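You operate a simulated robot arm through the tools that you are given. There is no shell and no other tool.

You run a simulated two-armed robot. Do the job below in one go: nothing can be reset, and whatever is moved stays where it is left.

## Task
Fill clear tub 27 with sand to about its line, then lift it off the turntable onto the table.
Fine: lock the turntable before you feed; free it after, turn it one step on and leave it free; the other tubs stay empty on the turntable. Set down upright: what you pick out.

The check looks at the end state, three seconds after you hand in, the way a careful person would. Anything else that was tipped, shoved, dropped, spilled or broken makes it a failure.

## Robot
Two 7-joint arms with fingered hands on one trunk that stands fixed in place. Base frame: the origin is at the foot of the trunk, x ahead of it, y to its left, z up; the work surface is at about z = 720. Units: mm, rad, N and s.
The left shoulder is at [70, 154, 1022], the right one opposite. With the tool pointing down near the work surface each hand reaches from about 100 to 880 mm from the base axis, measured 20 degrees to its own side. Payload 3.9 kg a hand.
The TCP of each hand is the grasp point between the finger pads, 30 mm short of the fingertips. In the tool frame z runs along the fingers and y along their closing line. The gripper opens to 104 mm. The gripper's body begins 35 mm behind the TCP. The gripper is a hand of 4 fingers: y runs from the thumb to the fingers, the wrist lies at [-17, -104, -178] in the tool frame.
Orientation is told as [roll, pitch, yaw] about the base's x, y, z axes, in that order, counted from this pose: with the fingers straight down and the wrist toward the robot, the tool's x, y and z point along [0, 1, 0], [1, 0, 0] and [0, 0, -1] of the base frame.

## Interface
- The arms move only by the tool step_arm. It takes "left_moves", "right_moves" or both (then of equal length, played together; a hand with none holds still); each is a list of rows, each a list of 6 numbers: the shift along the tool's x, y, z in mm, then the turn, a rotation vector about the tool's x, y, z in rad. In form: [[dx, dy, dz, wx, wy, wz], ...]. A call has 1 to 20 rows; each row shifts and turns the commanded pose from where the row before left it, along the tool's axes as they then stand. A row lasts 0.2 s, in which the tool goes at most 50 mm and 0.15 rad; a call with a longer step from one row to the next is refused whole. A pose out of reach is approached as far as the arm can. The call stops where the force on the tool passes 70 N (or 10 N more than at its start, if that is more) or the arm is blocked; 0.2 s more then pass. In this call time passes only in rows, and 0.2 s behind the last. The reply holds the time, the measured pose of the TCP, the force on the tool along the base axes, the opening and the grip force, in the units named above and with some noise, with the torque about the TCP (base axes, N m) and any sound that the robot's microphone picked up.
- Cameras (640 x 400 px; columns grow to the right, rows downward): "scene" is now at [143, 3.3, 1262.5]; the picture's right is [0.04, -1.00, 0.00], its down [-0.47, -0.02, -0.88] and it looks along [0.88, 0.03, -0.47] (base axes); focal length 282 px, centre (320, 200). "left" rides on the left gripper at [-66, -90, -126] in its tool frame; the picture's right is [-0.78, -0.30, 0.56], its down [0.57, -0.70, 0.42] and it looks along [0.27, 0.65, 0.71] (tool axes); focal length 275 px, centre (320, 200). "right" rides on the right gripper at [66, -90, -126] in its tool frame; the picture's right is [-0.78, 0.30, -0.56], its down [-0.57, -0.70, 0.42] and it looks along [-0.26, 0.65, 0.71] (tool axes); focal length 275 px, centre (320, 200). There is no depth. A picture from a camera that has moved, and an enlarged one, comes with that camera's place and axes in the base frame and with its lens.
- get_image(camera): a new picture of that camera. The clock stands still meanwhile.
- move_column(by): slides the trunk up (or, below 0, down) by that many mm; the arms and the scene camera ride with it, the base frame stays. It gives what a move gives, with no picture.
- move_fingers(index, middle, ring, thumb_bend, thumb_turn, hand): sets how far each is bent, from 0 (flat) to 1 (curled in); at 0.3 the hand is open as for a grip, at 0.7 the pads meet at the TCP. One left out holds its place. A second passes; each finger stops where it meets its share of the squeeze, and holds until it gets a number again. It is the only way to open and close the hand. It gives what a move gives, with no picture; readings hold the bend of each and the force on the fingers (four entries, about 0 where the hand has none), thumb and palm. thumb_turn goes from beside the hand (0) to across from the fingers (1), as for a grip.
- head_to(pan, tilt): turns the head with the scene camera to pan (to the left, within 1.501 rad either way) and tilt (down, from -0.506 to 1.204), counted from straight ahead of the robot. It gives what a move gives.
- enlarge(camera, box): a new picture of the part [left, top, right, bottom] of that camera's present view, enlarged. The clock stands still meanwhile.
- sign_off(): hands the job in; it is judged then, once.

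Places have to be worked out from the pictures, the camera data and where the tool is seen. Open the grippers and draw the arms clear of the work before you hand the job in, unless the task says otherwise.

The tools are called as name(argument=value, ...) on one line, values as JSON. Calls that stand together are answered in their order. step_arm: Moves the arms, as the interface text tells. Its arguments: {"type":"object","properties":{"left_moves":{"type":"array","items":{"type":"array","items":{"type":"number"}}},"right_moves":{"type":"array","items":{"type":"array","items":{"type":"number"}}}},"required":[]} The other tools are called the same way: move_column (by) slides the trunk up or down; move_fingers (index, middle, ring, thumb_bend, thumb_turn, hand) moves the fingers one by one; head_to (pan, tilt) turns the head that bears the scene camera; get_image (camera) takes a picture; enlarge (camera, box) takes an enlarged picture of a part of a camera's view; sign_off () hands the job in.

At the start:

```text
time_s: 0.0
left_tool_pos: [552.9, 230.0, 1102.0]
left_ee_rot: [0.0, 0.0, -0.001]
left_wrist_force: [-0.5, -0.8, 0.0]
left_moment: [0.0, 0.04, 0.01]
left_gripper_width: 103.6
left_finger_force: 0.1
left_shape: jaw
left_bend: [0.3, 0.3, 0.3, 0.3, 0.97]
left_finger forces: [0.0, 0.0, 0.0, 0.0, 0.0, 0.1]
right_tool_pos: [581.2, -168.2, 1099.9]
right_ee_rot: [0.0, 0.0, -0.001]
right_wrist_force: [-0.5, -0.3, 0.0]
right_moment: [-0.04, -0.04, -0.03]
right_gripper_width: 103.6
right_finger_force: 0.0
right_shape: jaw
right_bend: [0.3, 0.3, 0.3, 0.3, 0.97]
right_finger forces: [0.0, 0.0, 0.1, 0.0, 0.1, 0.0]
trunk travel left (down, up): [-475.0, 465.0]
head pan, tilt: [0.037, 0.487]
```

scene: 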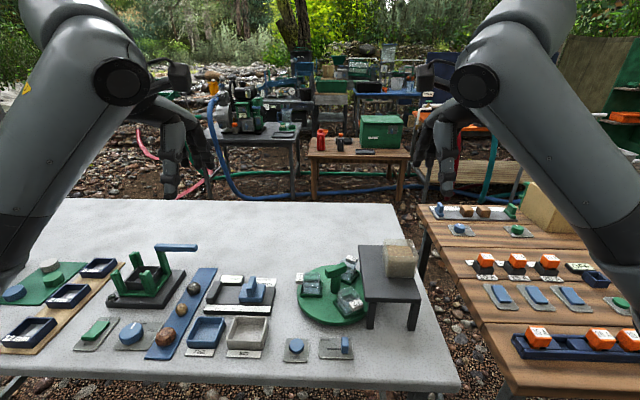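
right: 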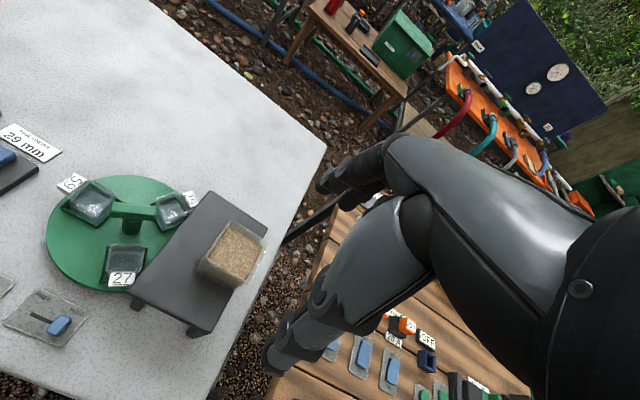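
left: 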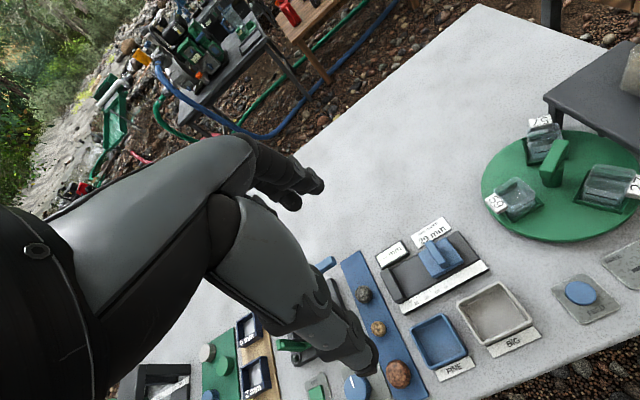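

The pictures show a green turntable with three clear tubs, a small dark stand with a sand box on it, and two small controls in front of it. I'll enlarge several regions to learn what each thing is.

enlarge(camera="scene", box=[270, 230, 450, 370])

enlarge(camera="right", box=[0, 150, 300, 350])

enlarge(camera="left", box=[460, 80, 640, 330])

enlarge(camera="scene", box=[0, 230, 290, 380])

```text
2.86 times, centred on (360, 300) of scene
camera zoom: at [143.0, 3.3, 1262.5], right [0.04, -1.0, 0.0], down [-0.47, -0.02, -0.88], along [0.88, 0.03, -0.47], focal length 806 px, centre (206, -86)
```

zoom: 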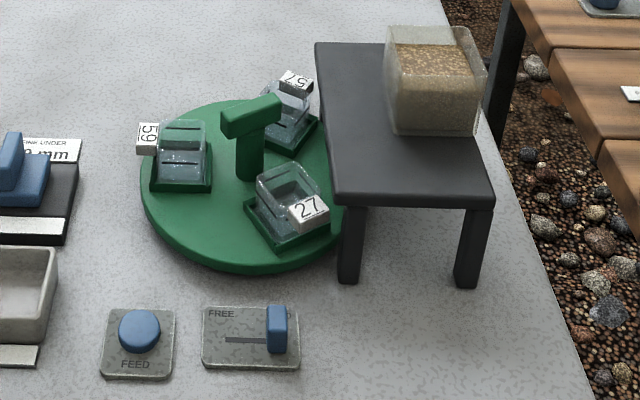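

```text
2.00 times, centred on (150, 250) of right
camera zoom: at [491.3, -103.8, 1225.3], right [0.3, -0.78, 0.56], down [-0.7, -0.57, -0.42], along [0.65, -0.26, -0.71], focal length 551 px, centre (660, 100)
```

zoom: 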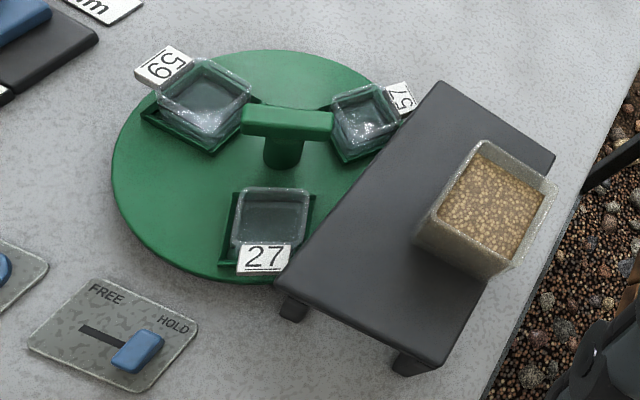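

```text
1.60 times, centred on (550, 205) of left
camera zoom: at [464.5, 164.3, 1226.9], right [-0.3, -0.78, -0.56], down [-0.7, 0.57, -0.42], along [0.65, 0.27, -0.71], focal length 440 px, centre (-48, 192)
```

zoom: 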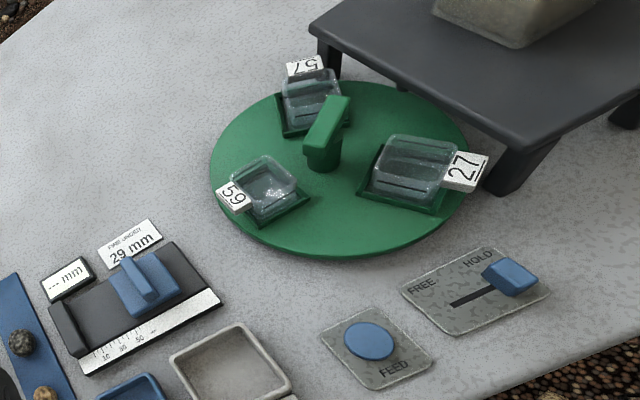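

```text
2.21 times, centred on (145, 305) of scene
camera zoom: at [143.0, 3.3, 1262.5], right [0.04, -1.0, 0.0], down [-0.47, -0.02, -0.88], along [0.88, 0.03, -0.47], focal length 622 px, centre (706, -32)
```

zoom: 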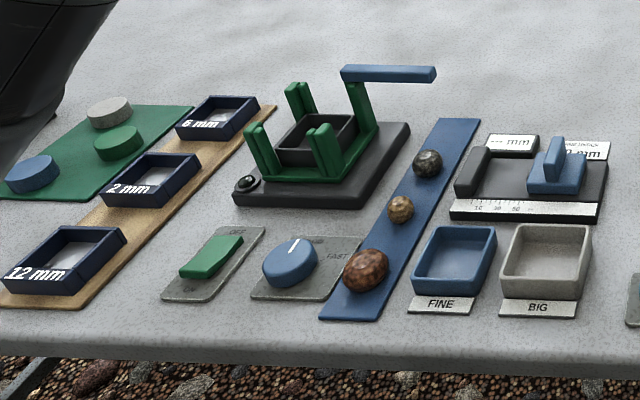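

Tub 27 seems to be at about (603, -42) on the turntable, whose centre is near (641, -17). The stand covers about y -70 to -185, and the slider looks to be at HOLD already. I can't see where the sand comes out, so I'll lower the right hand in front of the table to look under the stand.

step_arm(right_moves=[[2.6, -21.6, 37.1, 0, 0, 0], [2.6, -21.6, 37.1, 0, 0, 0], [2.6, -21.6, 37.1, 0, 0, 0], [2.6, -21.6, 37.1, 0, 0, 0], [2.6, -21.6, 37.1, 0, 0, 0], [2.6, -21.6, 37.1, 0, 0, 0], [2.6, -21.6, 37.1, 0, 0, 0], [0, 0, 0, -0.14, 0, 0], [0, 0, 0, -0.14, 0, 0], [0, 0, 0, -0.14, 0, 0], [0, 0, 0, -0.14, 0, 0]])

get_image(camera="right")

get_image(camera="scene")

```text
time_s: 2.1
left_tool_pos: [552.7, 229.7, 1102.4]
left_ee_rot: [0.001, -0.001, -0.002]
left_wrist_force: [-0.5, -0.4, 0.7]
left_moment: [-0.02, 0.06, -0.01]
left_gripper_width: 103.8
left_finger_force: 0.1
left_shape: jaw
left_bend: [0.3, 0.3, 0.3, 0.3, 0.97]
left_finger forces: [0.0, 0.0, 0.0, 0.0, 0.0, 0.0]
right_tool_pos: [438.1, -172.4, 816.4]
right_ee_rot: [-0.267, -0.274, 0.144]
right_wrist_force: [0.4, 0.2, 0.3]
right_moment: [0.0, 0.0, -0.01]
right_gripper_width: 103.9
right_finger_force: 0.2
right_shape: jaw
right_bend: [0.3, 0.3, 0.3, 0.3, 0.97]
right_finger forces: [0.0, 0.0, 0.0, 0.0, 0.0, 0.1]
right hand out of reach, approached as far as the arm can: row 6, 10
trunk travel left (down, up): [-475.0, 465.0]
head pan, tilt: [0.037, 0.487]
stopped in row 10 (right hand): the arm was blocked; the commanded pose is now the measured one
```

```text
taken
camera right: at [309.2, -93.3, 891.5], right [0.17, -0.58, 0.79], down [-0.5, -0.74, -0.44], along [0.85, -0.33, -0.42], focal length 275 px, centre (320, 200)
```

right: 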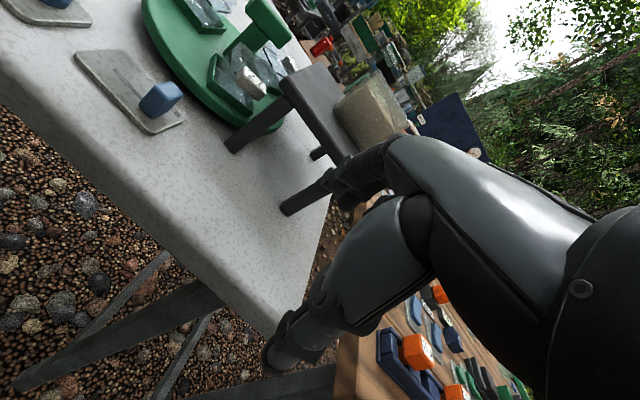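

```text
taken
camera scene: at [142.8, 2.2, 1262.6], right [0.04, -1.0, 0.0], down [-0.47, -0.02, -0.88], along [0.88, 0.03, -0.47], focal length 282 px, centre (320, 200)
```

scene: 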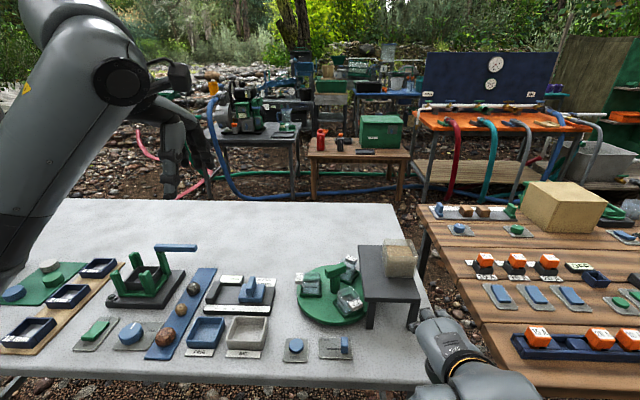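

The arm stopped at the edge of its reach, but this view shows the underside area. I'll enlarge it.

enlarge(camera="right", box=[140, 0, 440, 220])

enlarge(camera="scene", box=[280, 230, 440, 370])

```text
1.82 times, centred on (290, 110) of right
camera zoom: at [309.2, -93.3, 891.5], right [0.17, -0.58, 0.79], down [-0.5, -0.74, -0.44], along [0.85, -0.33, -0.42], focal length 500 px, centre (374, 364)
```

zoom: 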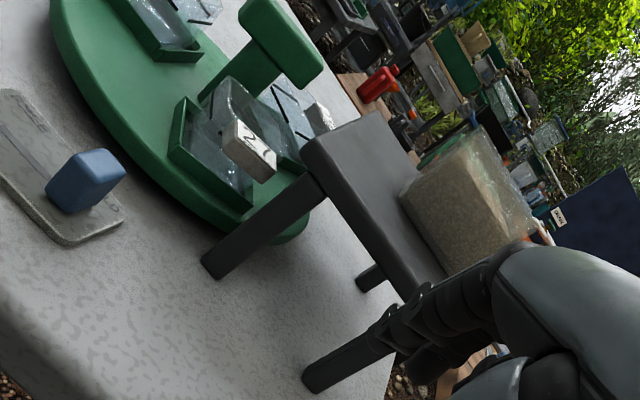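

```text
2.86 times, centred on (360, 300) of scene
camera zoom: at [142.8, 2.2, 1262.6], right [0.04, -1.0, 0.0], down [-0.47, -0.02, -0.88], along [0.88, 0.03, -0.47], focal length 806 px, centre (206, -86)
```

zoom: 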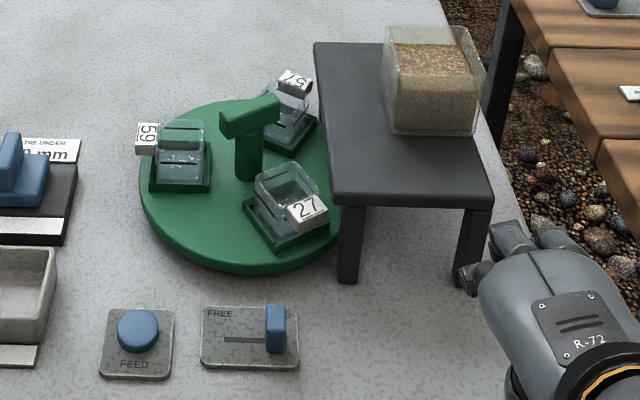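

No spout is visible from this side. I'll turn the left hand to look along -y from the left at moderate height, so I can see the stand's inner face and underside.

step_arm(left_moves=[[0, 0, 0, 0, 0, 0.143], [0, 0, 0, 0, 0, 0.143], [0, 0, 0, 0, 0, 0.143], [0, 0, 0, 0, 0, 0.143], [0, 0, 0, 0, 0, 0.143], [0, 0, 0, 0, 0, 0.143], [0, 0, 0, 0, 0, 0.143], [0, 0, 0, 0, 0, 0.143], [0, 0, 0, 0, 0, 0.143], [0, 0, 0, 0, 0, 0.143], [0, 0, 0, 0, 0, 0.143], [12, 0, 30, 0, 0, 0], [12, 0, 30, 0, 0, 0], [12, 0, 30, 0, 0, 0], [12, 0, 30, 0, 0, 0], [0, 0, 0, -0.14, 0, 0], [0, 0, 0, -0.14, 0, 0], [0, 0, 0, -0.14, 0, 0], [0, 0, 0, -0.14, 0, 0]])

get_image(camera="left")

get_image(camera="scene")

```text
time_s: 6.1
left_tool_pos: [601.0, 230.2, 982.3]
left_ee_rot: [0.0, -0.56, -1.574]
left_wrist_force: [0.4, -0.5, -0.3]
left_moment: [0.02, 0.0, 0.03]
left_gripper_width: 103.6
left_finger_force: 0.0
left_shape: jaw
left_bend: [0.3, 0.3, 0.3, 0.3, 0.97]
left_finger forces: [0.1, 0.0, 0.1, 0.0, 0.0, 0.0]
right_tool_pos: [437.2, -170.8, 816.2]
right_ee_rot: [-0.267, -0.275, 0.144]
right_wrist_force: [0.7, 0.1, -0.3]
right_moment: [0.03, -0.04, -0.03]
right_gripper_width: 103.7
right_finger_force: 0.0
right_shape: jaw
right_bend: [0.3, 0.3, 0.3, 0.3, 0.97]
right_finger forces: [0.0, 0.0, 0.0, 0.1, 0.0, 0.1]
trunk travel left (down, up): [-475.0, 465.0]
head pan, tilt: [0.037, 0.487]
```

```text
taken
camera left: at [536.8, 374.0, 1039.5], right [-0.78, -0.05, -0.63], down [0.57, 0.37, -0.73], along [0.26, -0.93, -0.26], focal length 275 px, centre (320, 200)
```

left: 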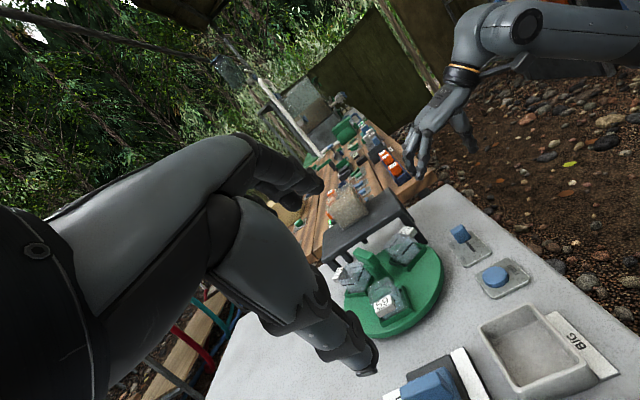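

```text
taken
camera scene: at [143.3, 3.9, 1262.5], right [0.04, -1.0, 0.0], down [-0.47, -0.02, -0.88], along [0.88, 0.03, -0.47], focal length 282 px, centre (320, 200)
```

scene: 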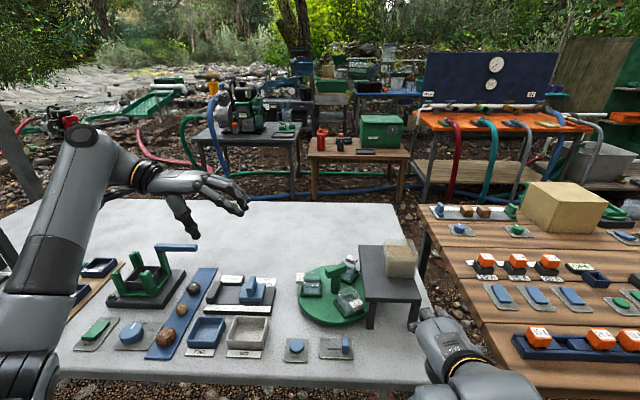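

The left camera now sees the turntable and stand from the left. I'll enlarge that part.

enlarge(camera="left", box=[290, 160, 530, 350])

enlarge(camera="scene", box=[270, 330, 370, 370])

```text
2.11 times, centred on (410, 255) of left
camera zoom: at [536.8, 374.0, 1039.5], right [-0.78, -0.05, -0.63], down [0.57, 0.37, -0.73], along [0.26, -0.93, -0.26], focal length 580 px, centre (130, 84)
```

zoom: 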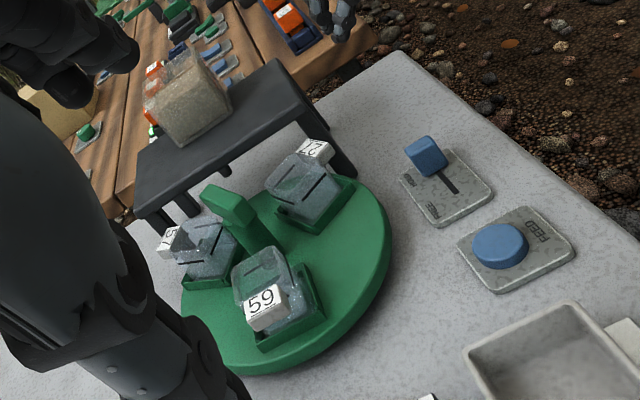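

```text
6.40 times, centred on (320, 350) of scene
camera zoom: at [143.3, 3.9, 1262.5], right [0.04, -1.0, 0.0], down [-0.47, -0.02, -0.88], along [0.88, 0.03, -0.47], focal length 1805 px, centre (320, -760)
```

zoom: 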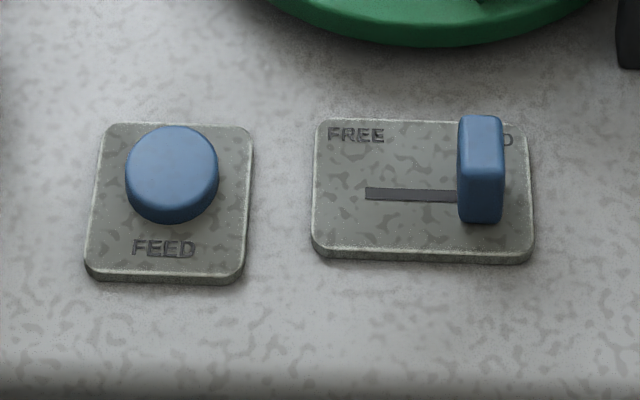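

The slider sits fully at HOLD, and no outlet is visible from above. I'll take the left hand further back and lower over the free table area to look under the stand plate.

step_arm(left_moves=[[42, 0, 0, 0, 0, 0], [42, 0, 0, 0, 0, 0], [42, 0, 0, 0, 0, 0], [42, 0, 0, 0, 0, 0], [0, -5, 41, 0, 0, 0], [0, -5, 41, 0, 0, 0], [0, -5, 41, 0, 0, 0], [0, -5, 41, 0, 0, 0]])

get_image(camera="left")

enlarge(camera="left", box=[300, 40, 540, 200])

```text
time_s: 7.9
left_tool_pos: [689.0, 149.2, 829.8]
left_ee_rot: [-0.001, -0.559, -1.571]
left_wrist_force: [-0.2, 0.6, 0.1]
left_moment: [0.02, 0.0, 0.0]
left_gripper_width: 103.8
left_finger_force: 0.2
left_shape: jaw
left_bend: [0.3, 0.3, 0.3, 0.3, 0.97]
left_finger forces: [0.1, 0.1, 0.1, 0.0, 0.0, 0.0]
left hand out of reach, approached as far as the arm can: row 3, 4
right_tool_pos: [437.2, -172.4, 815.6]
right_ee_rot: [-0.266, -0.273, 0.144]
right_wrist_force: [0.1, -0.6, -0.2]
right_moment: [-0.01, 0.05, -0.01]
right_gripper_width: 103.9
right_finger_force: 0.1
right_shape: jaw
right_bend: [0.3, 0.3, 0.3, 0.3, 0.97]
right_finger forces: [0.0, 0.0, 0.0, 0.1, 0.0, 0.1]
trunk travel left (down, up): [-475.0, 465.0]
head pan, tilt: [0.037, 0.487]
```

```text
taken
camera left: at [624.7, 292.2, 887.7], right [-0.78, -0.04, -0.63], down [0.57, 0.37, -0.73], along [0.26, -0.93, -0.26], focal length 275 px, centre (320, 200)
```

left: 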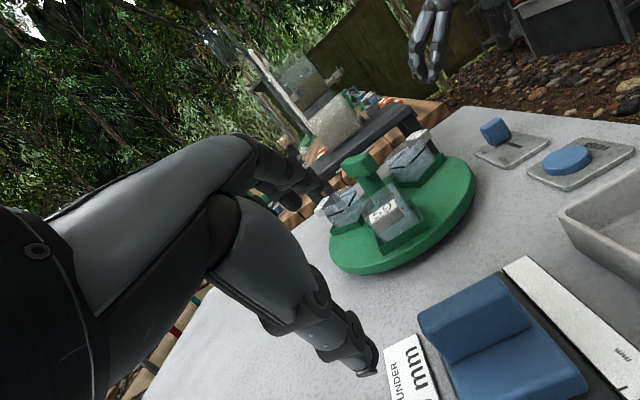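

```text
2.50 times, centred on (420, 120) of left
camera zoom: at [624.7, 292.2, 887.7], right [-0.78, -0.04, -0.63], down [0.57, 0.37, -0.73], along [0.26, -0.93, -0.26], focal length 688 px, centre (70, 400)
```

zoom: 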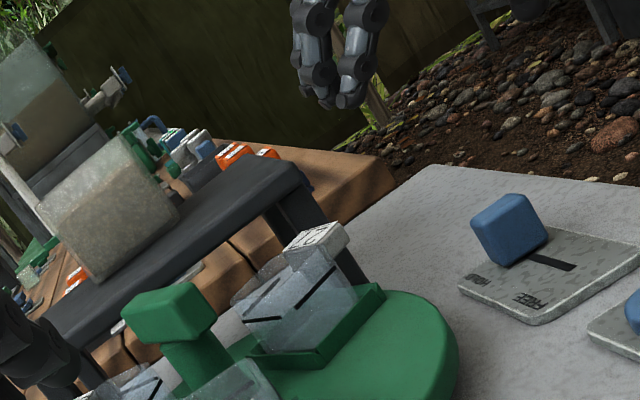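

No chute is visible under the plate. I'll look closer at the sand box and at tub 27 from the cameras I have.

enlarge(camera="scene", box=[350, 230, 430, 280])

enlarge(camera="left", box=[310, 130, 480, 280])

enlarge(camera="scene", box=[295, 250, 375, 330])

enlarge(camera="right", box=[200, 20, 360, 140])

```text
8.00 times, centred on (390, 255) of scene
camera zoom: at [143.5, 3.1, 1262.5], right [0.04, -1.0, 0.0], down [-0.47, -0.02, -0.88], along [0.88, 0.03, -0.47], focal length 2256 px, centre (-240, -240)
```

zoom: 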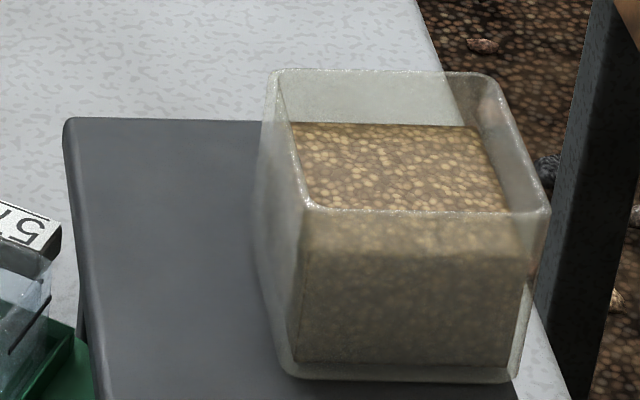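

```text
2.67 times, centred on (395, 205) of left
camera zoom: at [624.7, 292.2, 887.7], right [-0.78, -0.04, -0.63], down [0.57, 0.37, -0.73], along [0.26, -0.93, -0.26], focal length 734 px, centre (120, 187)
```

zoom: 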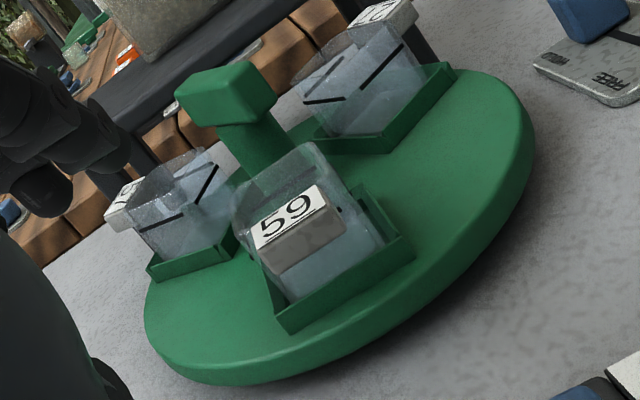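

```text
5.00 times, centred on (335, 290) of scene
camera zoom: at [143.5, 3.1, 1262.5], right [0.04, -1.0, 0.0], down [-0.47, -0.02, -0.88], along [0.88, 0.03, -0.47], focal length 1410 px, centre (245, -250)
```

zoom: 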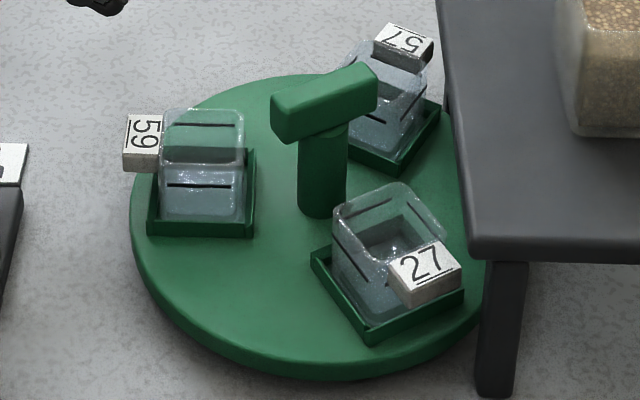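

```text
3.33 times, centred on (280, 80) of right
camera zoom: at [309.7, -92.6, 891.6], right [0.17, -0.58, 0.79], down [-0.5, -0.74, -0.44], along [0.85, -0.32, -0.42], focal length 918 px, centre (453, 600)
```

zoom: 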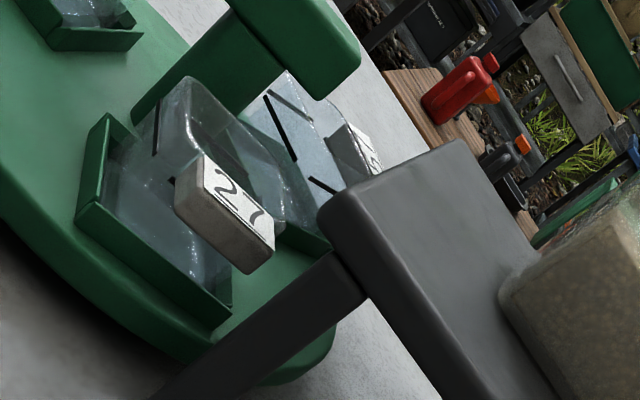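

The box is an open clear bin of sand on the stand. Its underside and the stand's underside are still unseen. I'll lift the left hand away, then bring the right hand round to the right-front with its fingers tilted forward so its camera looks slightly upward under the plate.

step_arm(left_moves=[[0, 20, -33, 0, 0, 0], [0, 20, -33, 0, 0, 0], [0, 20, -33, 0, 0, 0], [0, 20, -33, 0, 0, 0], [0, 0, 0, 0, 0, 0], [0, 0, 0, 0, 0, 0], [0, 0, 0, 0, 0, 0], [0, 0, 0, 0, 0, 0], [0, 0, 0, 0, 0, 0], [0, 0, 0, 0, 0, 0], [0, 0, 0, 0, 0, 0], [0, 0, 0, 0, 0, 0], [0, 0, 0, 0, 0, 0], [0, 0, 0, 0, 0, 0], [0, 0, 0, 0, 0, 0], [0, 0, 0, 0, 0, 0], [0, 0, 0, 0, 0, 0]], right_moves=[[-29.5, 14.9, -18.3, 0, 0, 0], [-29.5, 14.9, -18.3, 0, 0, 0], [-29.5, 14.9, -18.3, 0, 0, 0], [-29.5, 14.9, -18.3, 0, 0, 0], [0, 0, 0, 0, 0.1335, 0], [0, 0, 0, 0, 0.1335, 0], [0, 0, 0, 0, 0.0404, -0.1437], [0, 0, 0, 0, 0.0404, -0.1437], [0, 0, 0, 0, 0.0404, -0.1437], [0, 0, 0, 0, 0.0404, -0.1437], [0, 0, 0, 0, 0.0404, -0.1437], [0, 0, 0, -0.138, 0, 0], [0, 0, 0, -0.138, 0, 0], [0, 0, 0, -0.138, 0, 0], [0, 0, 0, -0.138, 0, 0], [0, 0, 0, -0.138, 0, 0], [0, 0, 0, -0.138, 0, 0]])

get_image(camera="right")

get_image(camera="scene")

```text
time_s: 8.5
left_tool_pos: [689.6, 148.6, 904.3]
left_ee_rot: [-0.002, -0.56, -1.571]
left_wrist_force: [0.2, 0.6, -0.3]
left_moment: [-0.02, 0.0, 0.01]
left_gripper_width: 104.0
left_finger_force: 0.1
left_shape: jaw
left_bend: [0.3, 0.3, 0.3, 0.3, 0.97]
left_finger forces: [0.1, 0.0, 0.0, 0.0, 0.0, 0.0]
right_tool_pos: [453.8, -240.5, 866.2]
right_ee_rot: [-0.428, -0.232, 0.182]
right_wrist_force: [-0.1, 0.2, -0.2]
right_moment: [0.0, 0.0, 0.02]
right_gripper_width: 103.7
right_finger_force: 0.0
right_shape: jaw
right_bend: [0.3, 0.3, 0.3, 0.3, 0.97]
right_finger forces: [0.0, 0.0, 0.1, 0.1, 0.0, 0.0]
trunk travel left (down, up): [-475.0, 465.0]
head pan, tilt: [0.037, 0.487]
stopped in row 3 (right hand): the arm was blocked; the commanded pose is now the measured one
```

```text
taken
camera right: at [327.7, -150.4, 930.0], right [0.18, -0.45, 0.87], down [-0.51, -0.8, -0.3], along [0.84, -0.39, -0.38], focal length 275 px, centre (320, 200)
```

right: 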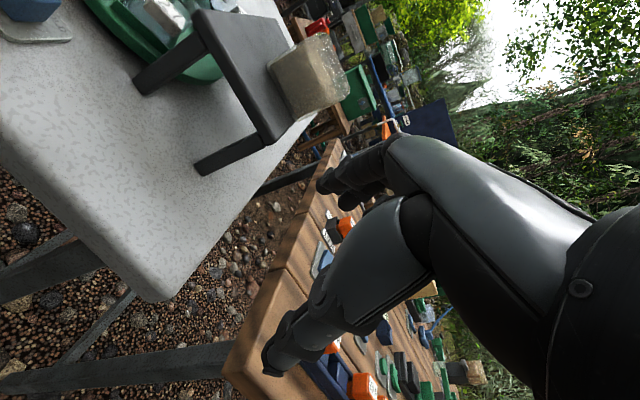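

```text
taken
camera scene: at [143.2, 3.3, 1262.5], right [0.04, -1.0, 0.0], down [-0.47, -0.02, -0.88], along [0.88, 0.03, -0.47], focal length 282 px, centre (320, 200)
```

scene: 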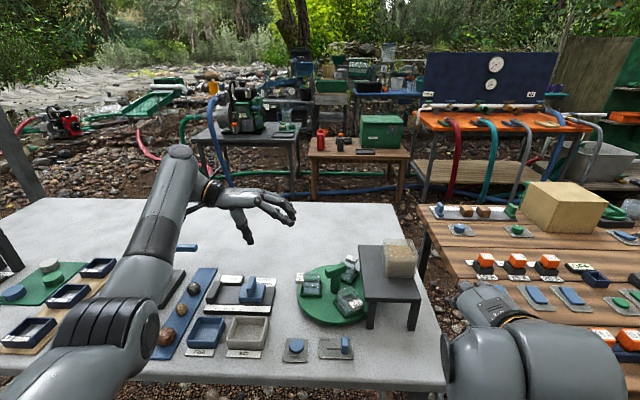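

The right arm got blocked again with its roll drifting, which is probably a joint limit close to the body. I'll move it forward and up first, then straighten its roll.

step_arm(right_moves=[[-17.6, 28.3, -29.8, 0, 0, 0], [-17.6, 28.3, -29.8, 0, 0, 0], [-17.6, 28.3, -29.8, 0, 0, 0], [0, 0, 0, 0, 0.142, 0], [0, 0, 0, 0, 0.142, 0], [0, 0, 0, 0, 0.142, 0]])

```text
time_s: 10.1
left_tool_pos: [689.0, 150.6, 904.7]
left_ee_rot: [0.0, -0.563, -1.573]
left_wrist_force: [-0.2, 0.4, -1.0]
left_moment: [0.01, 0.02, 0.01]
left_gripper_width: 103.9
left_finger_force: 0.0
left_shape: jaw
left_bend: [0.3, 0.3, 0.3, 0.3, 0.97]
left_finger forces: [0.0, 0.0, 0.0, 0.0, 0.1, 0.0]
right_tool_pos: [518.8, -282.7, 991.5]
right_ee_rot: [-0.078, -0.239, 0.125]
right_wrist_force: [-0.5, 0.4, 0.7]
right_moment: [0.0, 0.03, -0.01]
right_gripper_width: 104.1
right_finger_force: 0.0
right_shape: jaw
right_bend: [0.3, 0.3, 0.3, 0.3, 0.97]
right_finger forces: [0.0, 0.0, 0.0, 0.1, 0.1, 0.0]
right hand out of reach, approached as far as the arm can: row 6
trunk travel left (down, up): [-475.0, 465.0]
head pan, tilt: [0.037, 0.487]
stopped in row 6 (right hand): the arm was blocked; the commanded pose is now the measured one
```

It's free now at (519, -283, 991) with nearly straight roll. I'll yaw it inward and then tilt it, checking reach as it goes.

step_arm(right_moves=[[0, 0, 0, 0, 0.035, -0.1438], [0, 0, 0, 0, 0.035, -0.1438], [0, 0, 0, 0, 0.035, -0.1438], [0, 0, 0, 0, 0.035, -0.1438], [0, 0, 0, 0, 0.035, -0.1438], [0, 0, 0, -0.14, 0, 0], [0, 0, 0, -0.14, 0, 0], [0, 0, 0, -0.14, 0, 0], [0, 0, 0, -0.14, 0, 0], [0, 0, 0, -0.14, 0, 0], [0, 0, 0, -0.14, 0, 0]])

get_image(camera="right")

get_image(camera="scene")

```text
time_s: 11.1
left_tool_pos: [689.0, 150.1, 904.4]
left_ee_rot: [-0.002, -0.559, -1.571]
left_wrist_force: [0.3, -0.3, 0.2]
left_moment: [0.04, 0.0, 0.0]
left_gripper_width: 103.6
left_finger_force: 0.1
left_shape: jaw
left_bend: [0.3, 0.3, 0.3, 0.3, 0.97]
left_finger forces: [0.0, 0.1, 0.1, 0.1, 0.0, 0.1]
right_tool_pos: [490.9, -344.0, 887.5]
right_ee_rot: [0.079, -0.003, 0.574]
right_wrist_force: [-0.2, -0.5, -0.4]
right_moment: [0.0, 0.02, 0.01]
right_gripper_width: 104.3
right_finger_force: 0.1
right_shape: jaw
right_bend: [0.3, 0.3, 0.3, 0.3, 0.97]
right_finger forces: [0.1, 0.0, 0.0, 0.0, 0.1, 0.1]
right hand out of reach, approached as far as the arm can: row 1, 2
trunk travel left (down, up): [-475.0, 465.0]
head pan, tilt: [0.037, 0.487]
stopped in row 5 (right hand): the arm was blocked; the commanded pose is now the measured one
```

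```text
taken
camera right: at [383.7, -345.7, 1017.6], right [0.69, -0.53, 0.49], down [-0.3, -0.83, -0.47], along [0.66, 0.18, -0.73], focal length 275 px, centre (320, 200)
```

right: 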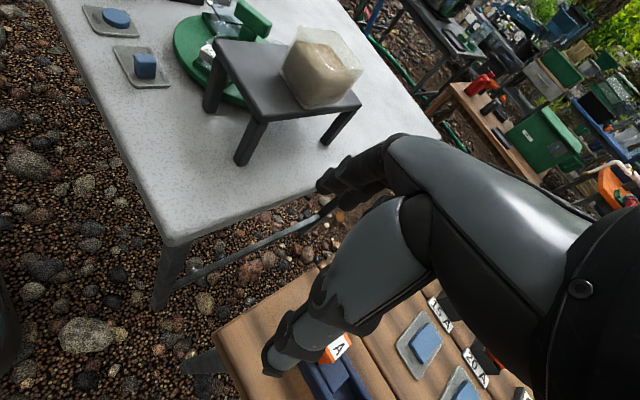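

```text
taken
camera scene: at [144.4, 3.0, 1262.3], right [0.04, -1.0, 0.0], down [-0.47, -0.02, -0.88], along [0.88, 0.03, -0.47], focal length 282 px, centre (320, 200)
```

scene: 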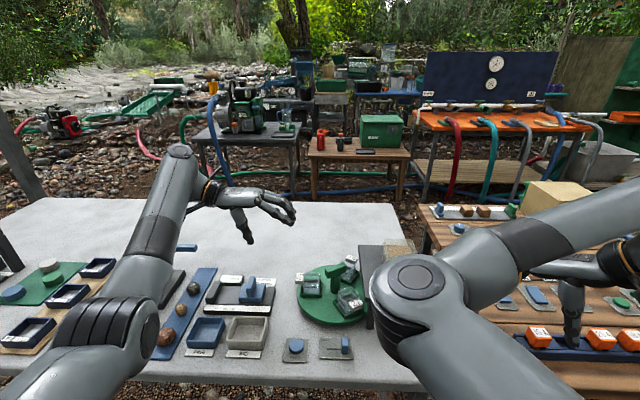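

The right arm has folded into an awkward elbow pose. I'll bring it back up towards its initial pose before anything else.

step_arm(right_moves=[[8.5, 17.4, -33.3, 0, 0, 0], [8.5, 17.4, -33.3, 0, 0, 0], [8.5, 17.4, -33.3, 0, 0, 0], [8.5, 17.4, -33.3, 0, 0, 0], [8.5, 17.4, -33.3, 0, 0, 0], [8.5, 17.4, -33.3, 0, 0, 0]])

get_image(camera="scene")

```text
time_s: 12.1
left_tool_pos: [687.9, 151.6, 906.3]
left_ee_rot: [-0.001, -0.558, -1.57]
left_wrist_force: [0.3, 0.4, 0.0]
left_moment: [-0.04, 0.02, 0.0]
left_gripper_width: 104.0
left_finger_force: 0.1
left_shape: jaw
left_bend: [0.3, 0.3, 0.3, 0.3, 0.97]
left_finger forces: [0.1, 0.1, 0.0, 0.1, 0.0, 0.0]
right_tool_pos: [513.9, -327.3, 944.1]
right_ee_rot: [0.156, 0.126, 0.496]
right_wrist_force: [0.7, -0.5, -1.2]
right_moment: [-0.02, 0.05, 0.01]
right_gripper_width: 104.1
right_finger_force: 0.1
right_shape: jaw
right_bend: [0.3, 0.3, 0.3, 0.3, 0.97]
right_finger forces: [0.0, 0.1, 0.0, 0.0, 0.1, 0.0]
trunk travel left (down, up): [-475.0, 465.0]
head pan, tilt: [0.037, 0.487]
stopped in row 4 (right hand): the arm was blocked; the commanded pose is now the measured one
```

```text
taken
camera scene: at [143.2, 3.3, 1262.5], right [0.04, -1.0, 0.0], down [-0.47, -0.02, -0.88], along [0.88, 0.03, -0.47], focal length 282 px, centre (320, 200)
```

scene: 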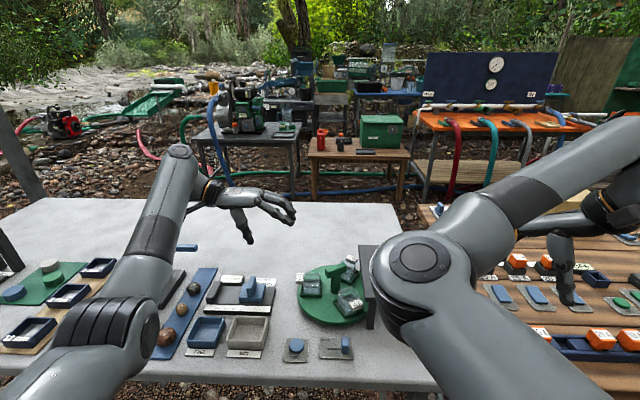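

The right arm is still blocked on the way up. I'll combine inward motion with turning the hand straight again, so the joints go back the way they came.

step_arm(right_moves=[[23, 17, -10, -0.041, -0.031, 0.1215], [23, 17, -10, -0.041, -0.031, 0.1215], [23, 17, -20, -0.041, -0.031, 0.1215], [23, 17, -30, -0.041, -0.031, 0.1215], [23, 17, -40, 0, 0, 0], [23, 17, -40, 0, 0, 0]])

get_image(camera="scene")

```text
time_s: 12.7
left_tool_pos: [689.6, 150.9, 904.3]
left_ee_rot: [0.0, -0.561, -1.57]
left_wrist_force: [0.2, 0.2, -0.6]
left_moment: [-0.02, -0.02, 0.01]
left_gripper_width: 103.8
left_finger_force: 0.0
left_shape: jaw
left_bend: [0.3, 0.3, 0.3, 0.3, 0.97]
left_finger forces: [0.0, 0.0, 0.0, 0.1, 0.0, 0.0]
right_tool_pos: [516.4, -344.3, 978.2]
right_ee_rot: [0.085, 0.043, 0.148]
right_wrist_force: [1.0, 0.6, -0.1]
right_moment: [-0.02, 0.04, -0.02]
right_gripper_width: 104.1
right_finger_force: 0.0
right_shape: jaw
right_bend: [0.3, 0.3, 0.3, 0.3, 0.97]
right_finger forces: [0.0, 0.1, 0.1, 0.1, 0.0, 0.0]
right hand out of reach, approached as far as the arm can: row 2
trunk travel left (down, up): [-475.0, 465.0]
head pan, tilt: [0.037, 0.487]
stopped in row 2 (right hand): the arm was blocked; the commanded pose is now the measured one
```

```text
taken
camera scene: at [143.9, 3.8, 1262.4], right [0.04, -1.0, 0.0], down [-0.47, -0.02, -0.88], along [0.88, 0.03, -0.47], focal length 282 px, centre (320, 200)
```

scene: 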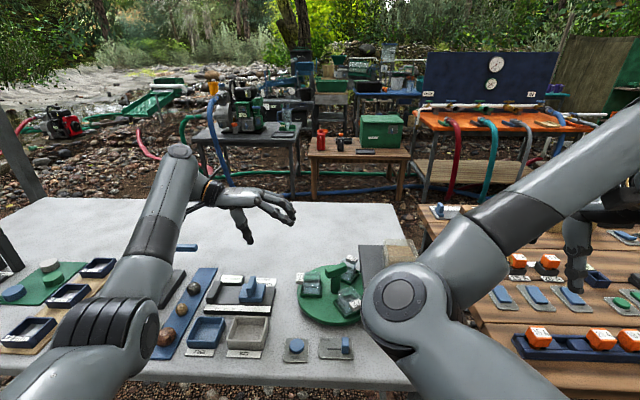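

The hand is nearly straight again at (516, -344, 978). I'll try extending it forward, which should straighten the arm out of this fold.

step_arm(right_moves=[[0, 30, 0, 0, 0, 0], [0, 30, 0, 0, 0, 0], [0, 30, 0, 0, 0, 0], [0, 30, -10, 0, 0, 0], [0, 20, -20, 0, 0, 0]])

get_image(camera="scene")

```text
time_s: 13.9
left_tool_pos: [688.0, 150.4, 906.7]
left_ee_rot: [0.001, -0.56, -1.573]
left_wrist_force: [-0.7, -0.2, -0.4]
left_moment: [-0.01, 0.01, 0.03]
left_gripper_width: 103.9
left_finger_force: 0.1
left_shape: jaw
left_bend: [0.3, 0.3, 0.3, 0.3, 0.97]
left_finger forces: [0.1, 0.1, 0.0, 0.0, 0.0, 0.0]
right_tool_pos: [655.6, -325.6, 1003.8]
right_ee_rot: [0.085, 0.045, 0.147]
right_wrist_force: [0.6, 0.6, 0.6]
right_moment: [-0.01, -0.01, 0.02]
right_gripper_width: 103.9
right_finger_force: 0.0
right_shape: jaw
right_bend: [0.3, 0.3, 0.3, 0.3, 0.97]
right_finger forces: [0.0, 0.0, 0.0, 0.1, 0.1, 0.0]
trunk travel left (down, up): [-475.0, 465.0]
head pan, tilt: [0.037, 0.487]
```

```text
taken
camera scene: at [143.0, 3.1, 1262.5], right [0.04, -1.0, 0.0], down [-0.47, -0.02, -0.88], along [0.88, 0.03, -0.47], focal length 282 px, centre (320, 200)
```

scene: 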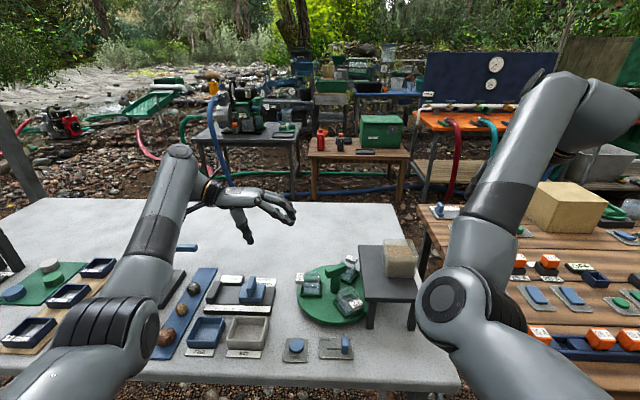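

The arm is well extended now and clear of everything. From here I'll yaw and tilt the hand gradually for the underside view.

step_arm(right_moves=[[0, 0, 0, -0.045, -0.085, 0], [0, 0, 0, 0, 0, -0.145], [0, 0, 0, 0, 0, -0.145], [0, 0, 0, 0, 0, -0.145], [0, 0, 0, 0, 0, -0.145], [0, 0, 0, 0, 0, -0.145], [0, -10, 20, -0.14, 0, 0], [0, -10, 20, -0.14, 0, 0], [0, -10, 20, -0.14, 0, 0], [0, -10, 20, -0.14, 0, 0]])

get_image(camera="scene")

get_image(camera="right")

```text
time_s: 16.1
left_tool_pos: [688.9, 149.8, 906.4]
left_ee_rot: [-0.001, -0.561, -1.573]
left_wrist_force: [0.3, -0.2, -0.3]
left_moment: [0.0, -0.05, 0.01]
left_gripper_width: 104.0
left_finger_force: 0.2
left_shape: jaw
left_bend: [0.3, 0.3, 0.3, 0.3, 0.97]
left_finger forces: [0.0, 0.0, 0.0, 0.0, 0.0, 0.0]
right_tool_pos: [641.1, -343.4, 917.8]
right_ee_rot: [-0.002, -0.563, 0.871]
right_wrist_force: [-0.7, -0.4, 0.0]
right_moment: [0.05, -0.01, 0.01]
right_gripper_width: 103.8
right_finger_force: 0.0
right_shape: jaw
right_bend: [0.3, 0.3, 0.3, 0.3, 0.97]
right_finger forces: [0.1, 0.1, 0.0, 0.0, 0.0, 0.1]
trunk travel left (down, up): [-475.0, 465.0]
head pan, tilt: [0.037, 0.487]
```

```text
taken
camera scene: at [143.4, 2.4, 1262.5], right [0.04, -1.0, 0.0], down [-0.47, -0.02, -0.88], along [0.88, 0.03, -0.47], focal length 282 px, centre (320, 200)
```

scene: 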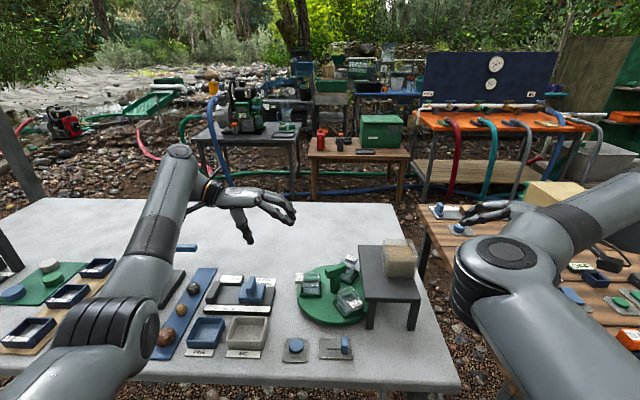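

```text
taken
camera right: at [497.8, -410.7, 975.6], right [0.56, -0.54, 0.63], down [0.2, -0.65, -0.73], along [0.8, 0.54, -0.26], focal length 275 px, centre (320, 200)
```

right: 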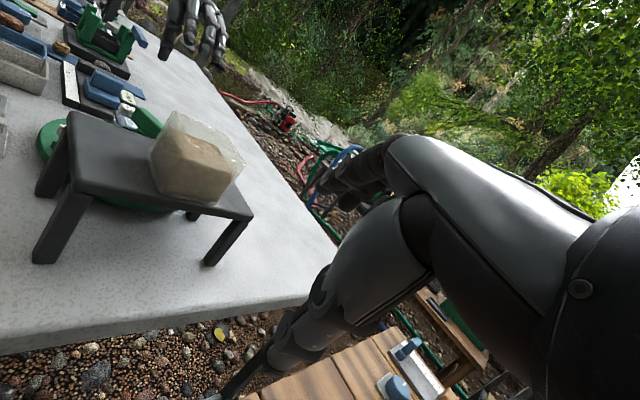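

The view from the right shows the stand well. I'll lower the hand and tilt a bit more so the camera is nearly level with the plate.

step_arm(right_moves=[[0, -21, 33, 0, 0, 0], [0, -21, 33, 0, 0, 0], [0, -21, 33, 0, 0, 0], [0, 0, 0, -0.14, 0, 0]])

get_image(camera="right")

enlarge(camera="right", box=[20, 40, 260, 200])

get_image(camera="scene")

```text
time_s: 17.1
left_tool_pos: [688.3, 149.6, 905.9]
left_ee_rot: [0.0, -0.561, -1.572]
left_wrist_force: [-0.3, 0.0, 0.8]
left_moment: [0.0, 0.0, -0.01]
left_gripper_width: 103.9
left_finger_force: 0.0
left_shape: jaw
left_bend: [0.3, 0.3, 0.3, 0.3, 0.97]
left_finger forces: [0.1, 0.0, 0.1, 0.0, 0.0, 0.1]
right_tool_pos: [641.2, -343.6, 800.8]
right_ee_rot: [-0.002, -0.7, 0.874]
right_wrist_force: [-0.3, -0.2, -0.1]
right_moment: [-0.03, 0.02, 0.01]
right_gripper_width: 104.1
right_finger_force: 0.1
right_shape: jaw
right_bend: [0.3, 0.3, 0.3, 0.3, 0.97]
right_finger forces: [0.1, 0.0, 0.0, 0.0, 0.1, 0.0]
trunk travel left (down, up): [-475.0, 465.0]
head pan, tilt: [0.037, 0.487]
```

```text
taken
camera right: at [492.7, -415.5, 838.1], right [0.51, -0.6, 0.62], down [0.27, -0.57, -0.78], along [0.82, 0.56, -0.13], focal length 275 px, centre (320, 200)
```

right: 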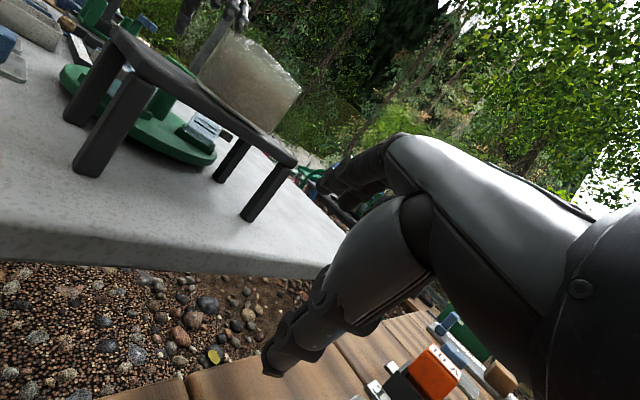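

```text
2.50 times, centred on (140, 120) of right
camera zoom: at [492.7, -415.5, 838.1], right [0.51, -0.6, 0.62], down [0.27, -0.57, -0.78], along [0.82, 0.56, -0.13], focal length 688 px, centre (770, 400)
```

zoom: 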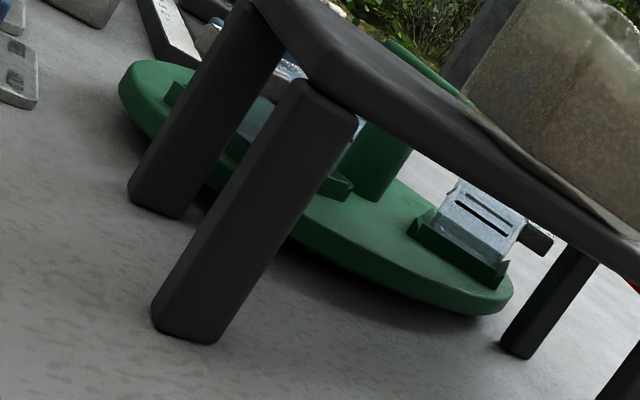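

```text
taken
camera scene: at [142.9, 2.8, 1262.6], right [0.04, -1.0, 0.0], down [-0.47, -0.02, -0.88], along [0.88, 0.03, -0.47], focal length 282 px, centre (320, 200)
```

scene: 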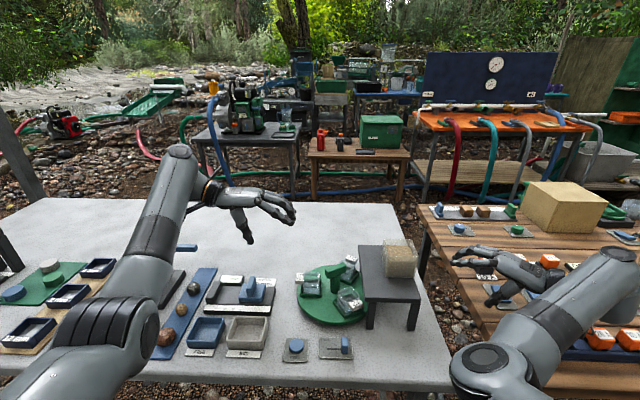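

No spout hangs under the plate. The sand bin sits straight out from the turntable centre on the -y side, and the plate edge at y of about -74 overhangs the tub circle exactly there. The tubs are at about 90°, 210° and 330°, so none is at that side now. I'll raise the trunk 200 mm, which gives better arm reach and a better overhead view.

move_column(by=200)

get_image(camera="scene")

enlarge(camera="scene", box=[280, 260, 440, 380])

```text
time_s: 19.3
left_tool_pos: [689.1, 149.9, 1106.2]
left_ee_rot: [0.001, -0.56, -1.571]
left_wrist_force: [-0.1, -0.2, 0.3]
left_moment: [-0.01, 0.0, 0.0]
left_gripper_width: 103.7
left_finger_force: 0.1
left_shape: jaw
left_bend: [0.3, 0.3, 0.3, 0.3, 0.97]
left_finger forces: [0.1, 0.0, 0.1, 0.1, 0.0, 0.0]
right_tool_pos: [640.0, -342.8, 1000.6]
right_ee_rot: [-0.003, -0.701, 0.874]
right_wrist_force: [0.1, 0.8, -0.4]
right_moment: [-0.01, -0.02, 0.01]
right_gripper_width: 103.7
right_finger_force: 0.0
right_shape: jaw
right_bend: [0.3, 0.3, 0.3, 0.3, 0.97]
right_finger forces: [0.1, 0.1, 0.0, 0.0, 0.0, 0.0]
trunk travel left (down, up): [-675.0, 265.0]
head pan, tilt: [0.037, 0.487]
```

```text
taken
camera scene: at [143.3, 3.3, 1462.5], right [0.04, -1.0, 0.0], down [-0.47, -0.02, -0.88], along [0.88, 0.03, -0.47], focal length 282 px, centre (320, 200)
```

scene: 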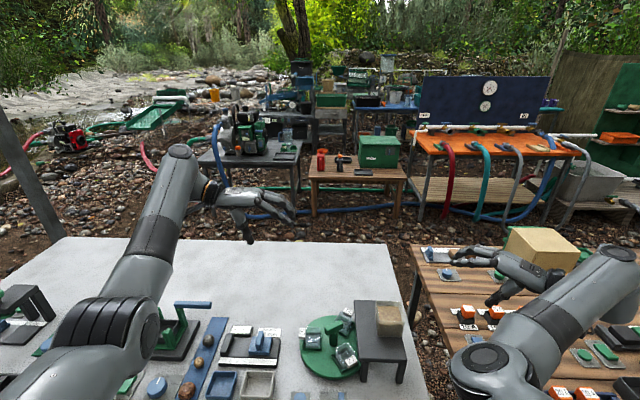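

```text
3.33 times, centred on (360, 320) of scene
camera zoom: at [143.3, 3.3, 1462.5], right [0.04, -1.0, 0.0], down [-0.47, -0.02, -0.88], along [0.88, 0.03, -0.47], focal length 940 px, centre (187, -200)
```

zoom: 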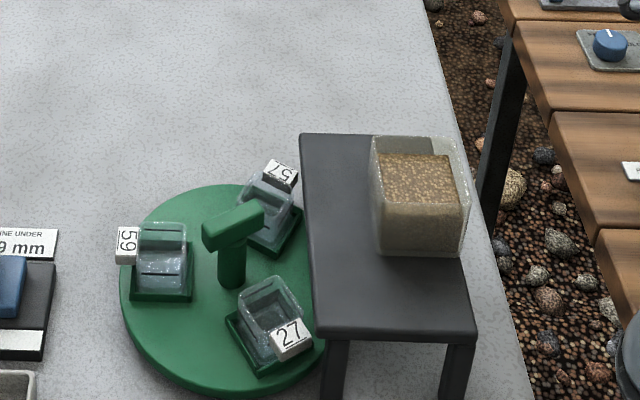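

The trunk is up. I'll tilt the head down to see the whole work area from this higher viewpoint.

head_to(pan=-0.02, tilt=0.95)

get_image(camera="scene")

enlarge(camera="scene", box=[240, 100, 440, 240])

```text
time_s: 20.2
left_tool_pos: [688.5, 149.8, 1105.5]
left_ee_rot: [0.0, -0.56, -1.573]
left_wrist_force: [-0.6, -0.3, 0.1]
left_moment: [-0.01, 0.01, -0.01]
left_gripper_width: 103.8
left_finger_force: 0.0
left_shape: jaw
left_bend: [0.3, 0.3, 0.3, 0.3, 0.97]
left_finger forces: [0.0, 0.0, 0.0, 0.0, 0.0, 0.0]
right_tool_pos: [641.3, -342.8, 1000.6]
right_ee_rot: [-0.001, -0.702, 0.874]
right_wrist_force: [0.4, -0.3, 0.2]
right_moment: [0.0, -0.01, 0.01]
right_gripper_width: 103.9
right_finger_force: 0.0
right_shape: jaw
right_bend: [0.3, 0.3, 0.3, 0.3, 0.97]
right_finger forces: [0.0, 0.0, 0.1, 0.0, 0.0, 0.0]
trunk travel left (down, up): [-675.0, 265.0]
head pan, tilt: [-0.019, 0.949]
```

```text
taken
camera scene: at [124.6, -1.5, 1424.0], right [-0.02, -1.0, 0.0], down [-0.81, 0.02, -0.58], along [0.58, -0.01, -0.81], focal length 282 px, centre (320, 200)
```

scene: 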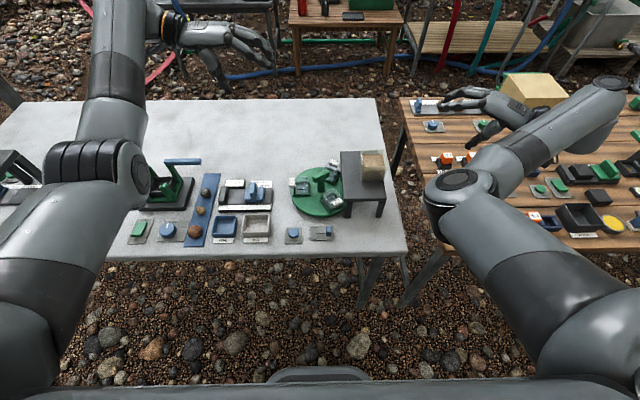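

```text
2.86 times, centred on (340, 170) of scene
camera zoom: at [124.6, -1.5, 1424.0], right [-0.02, -1.0, 0.0], down [-0.81, 0.02, -0.58], along [0.58, -0.01, -0.81], focal length 806 px, centre (263, 286)
```

zoom: 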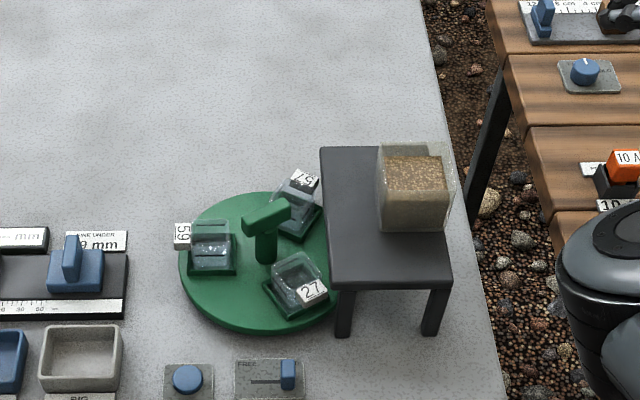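

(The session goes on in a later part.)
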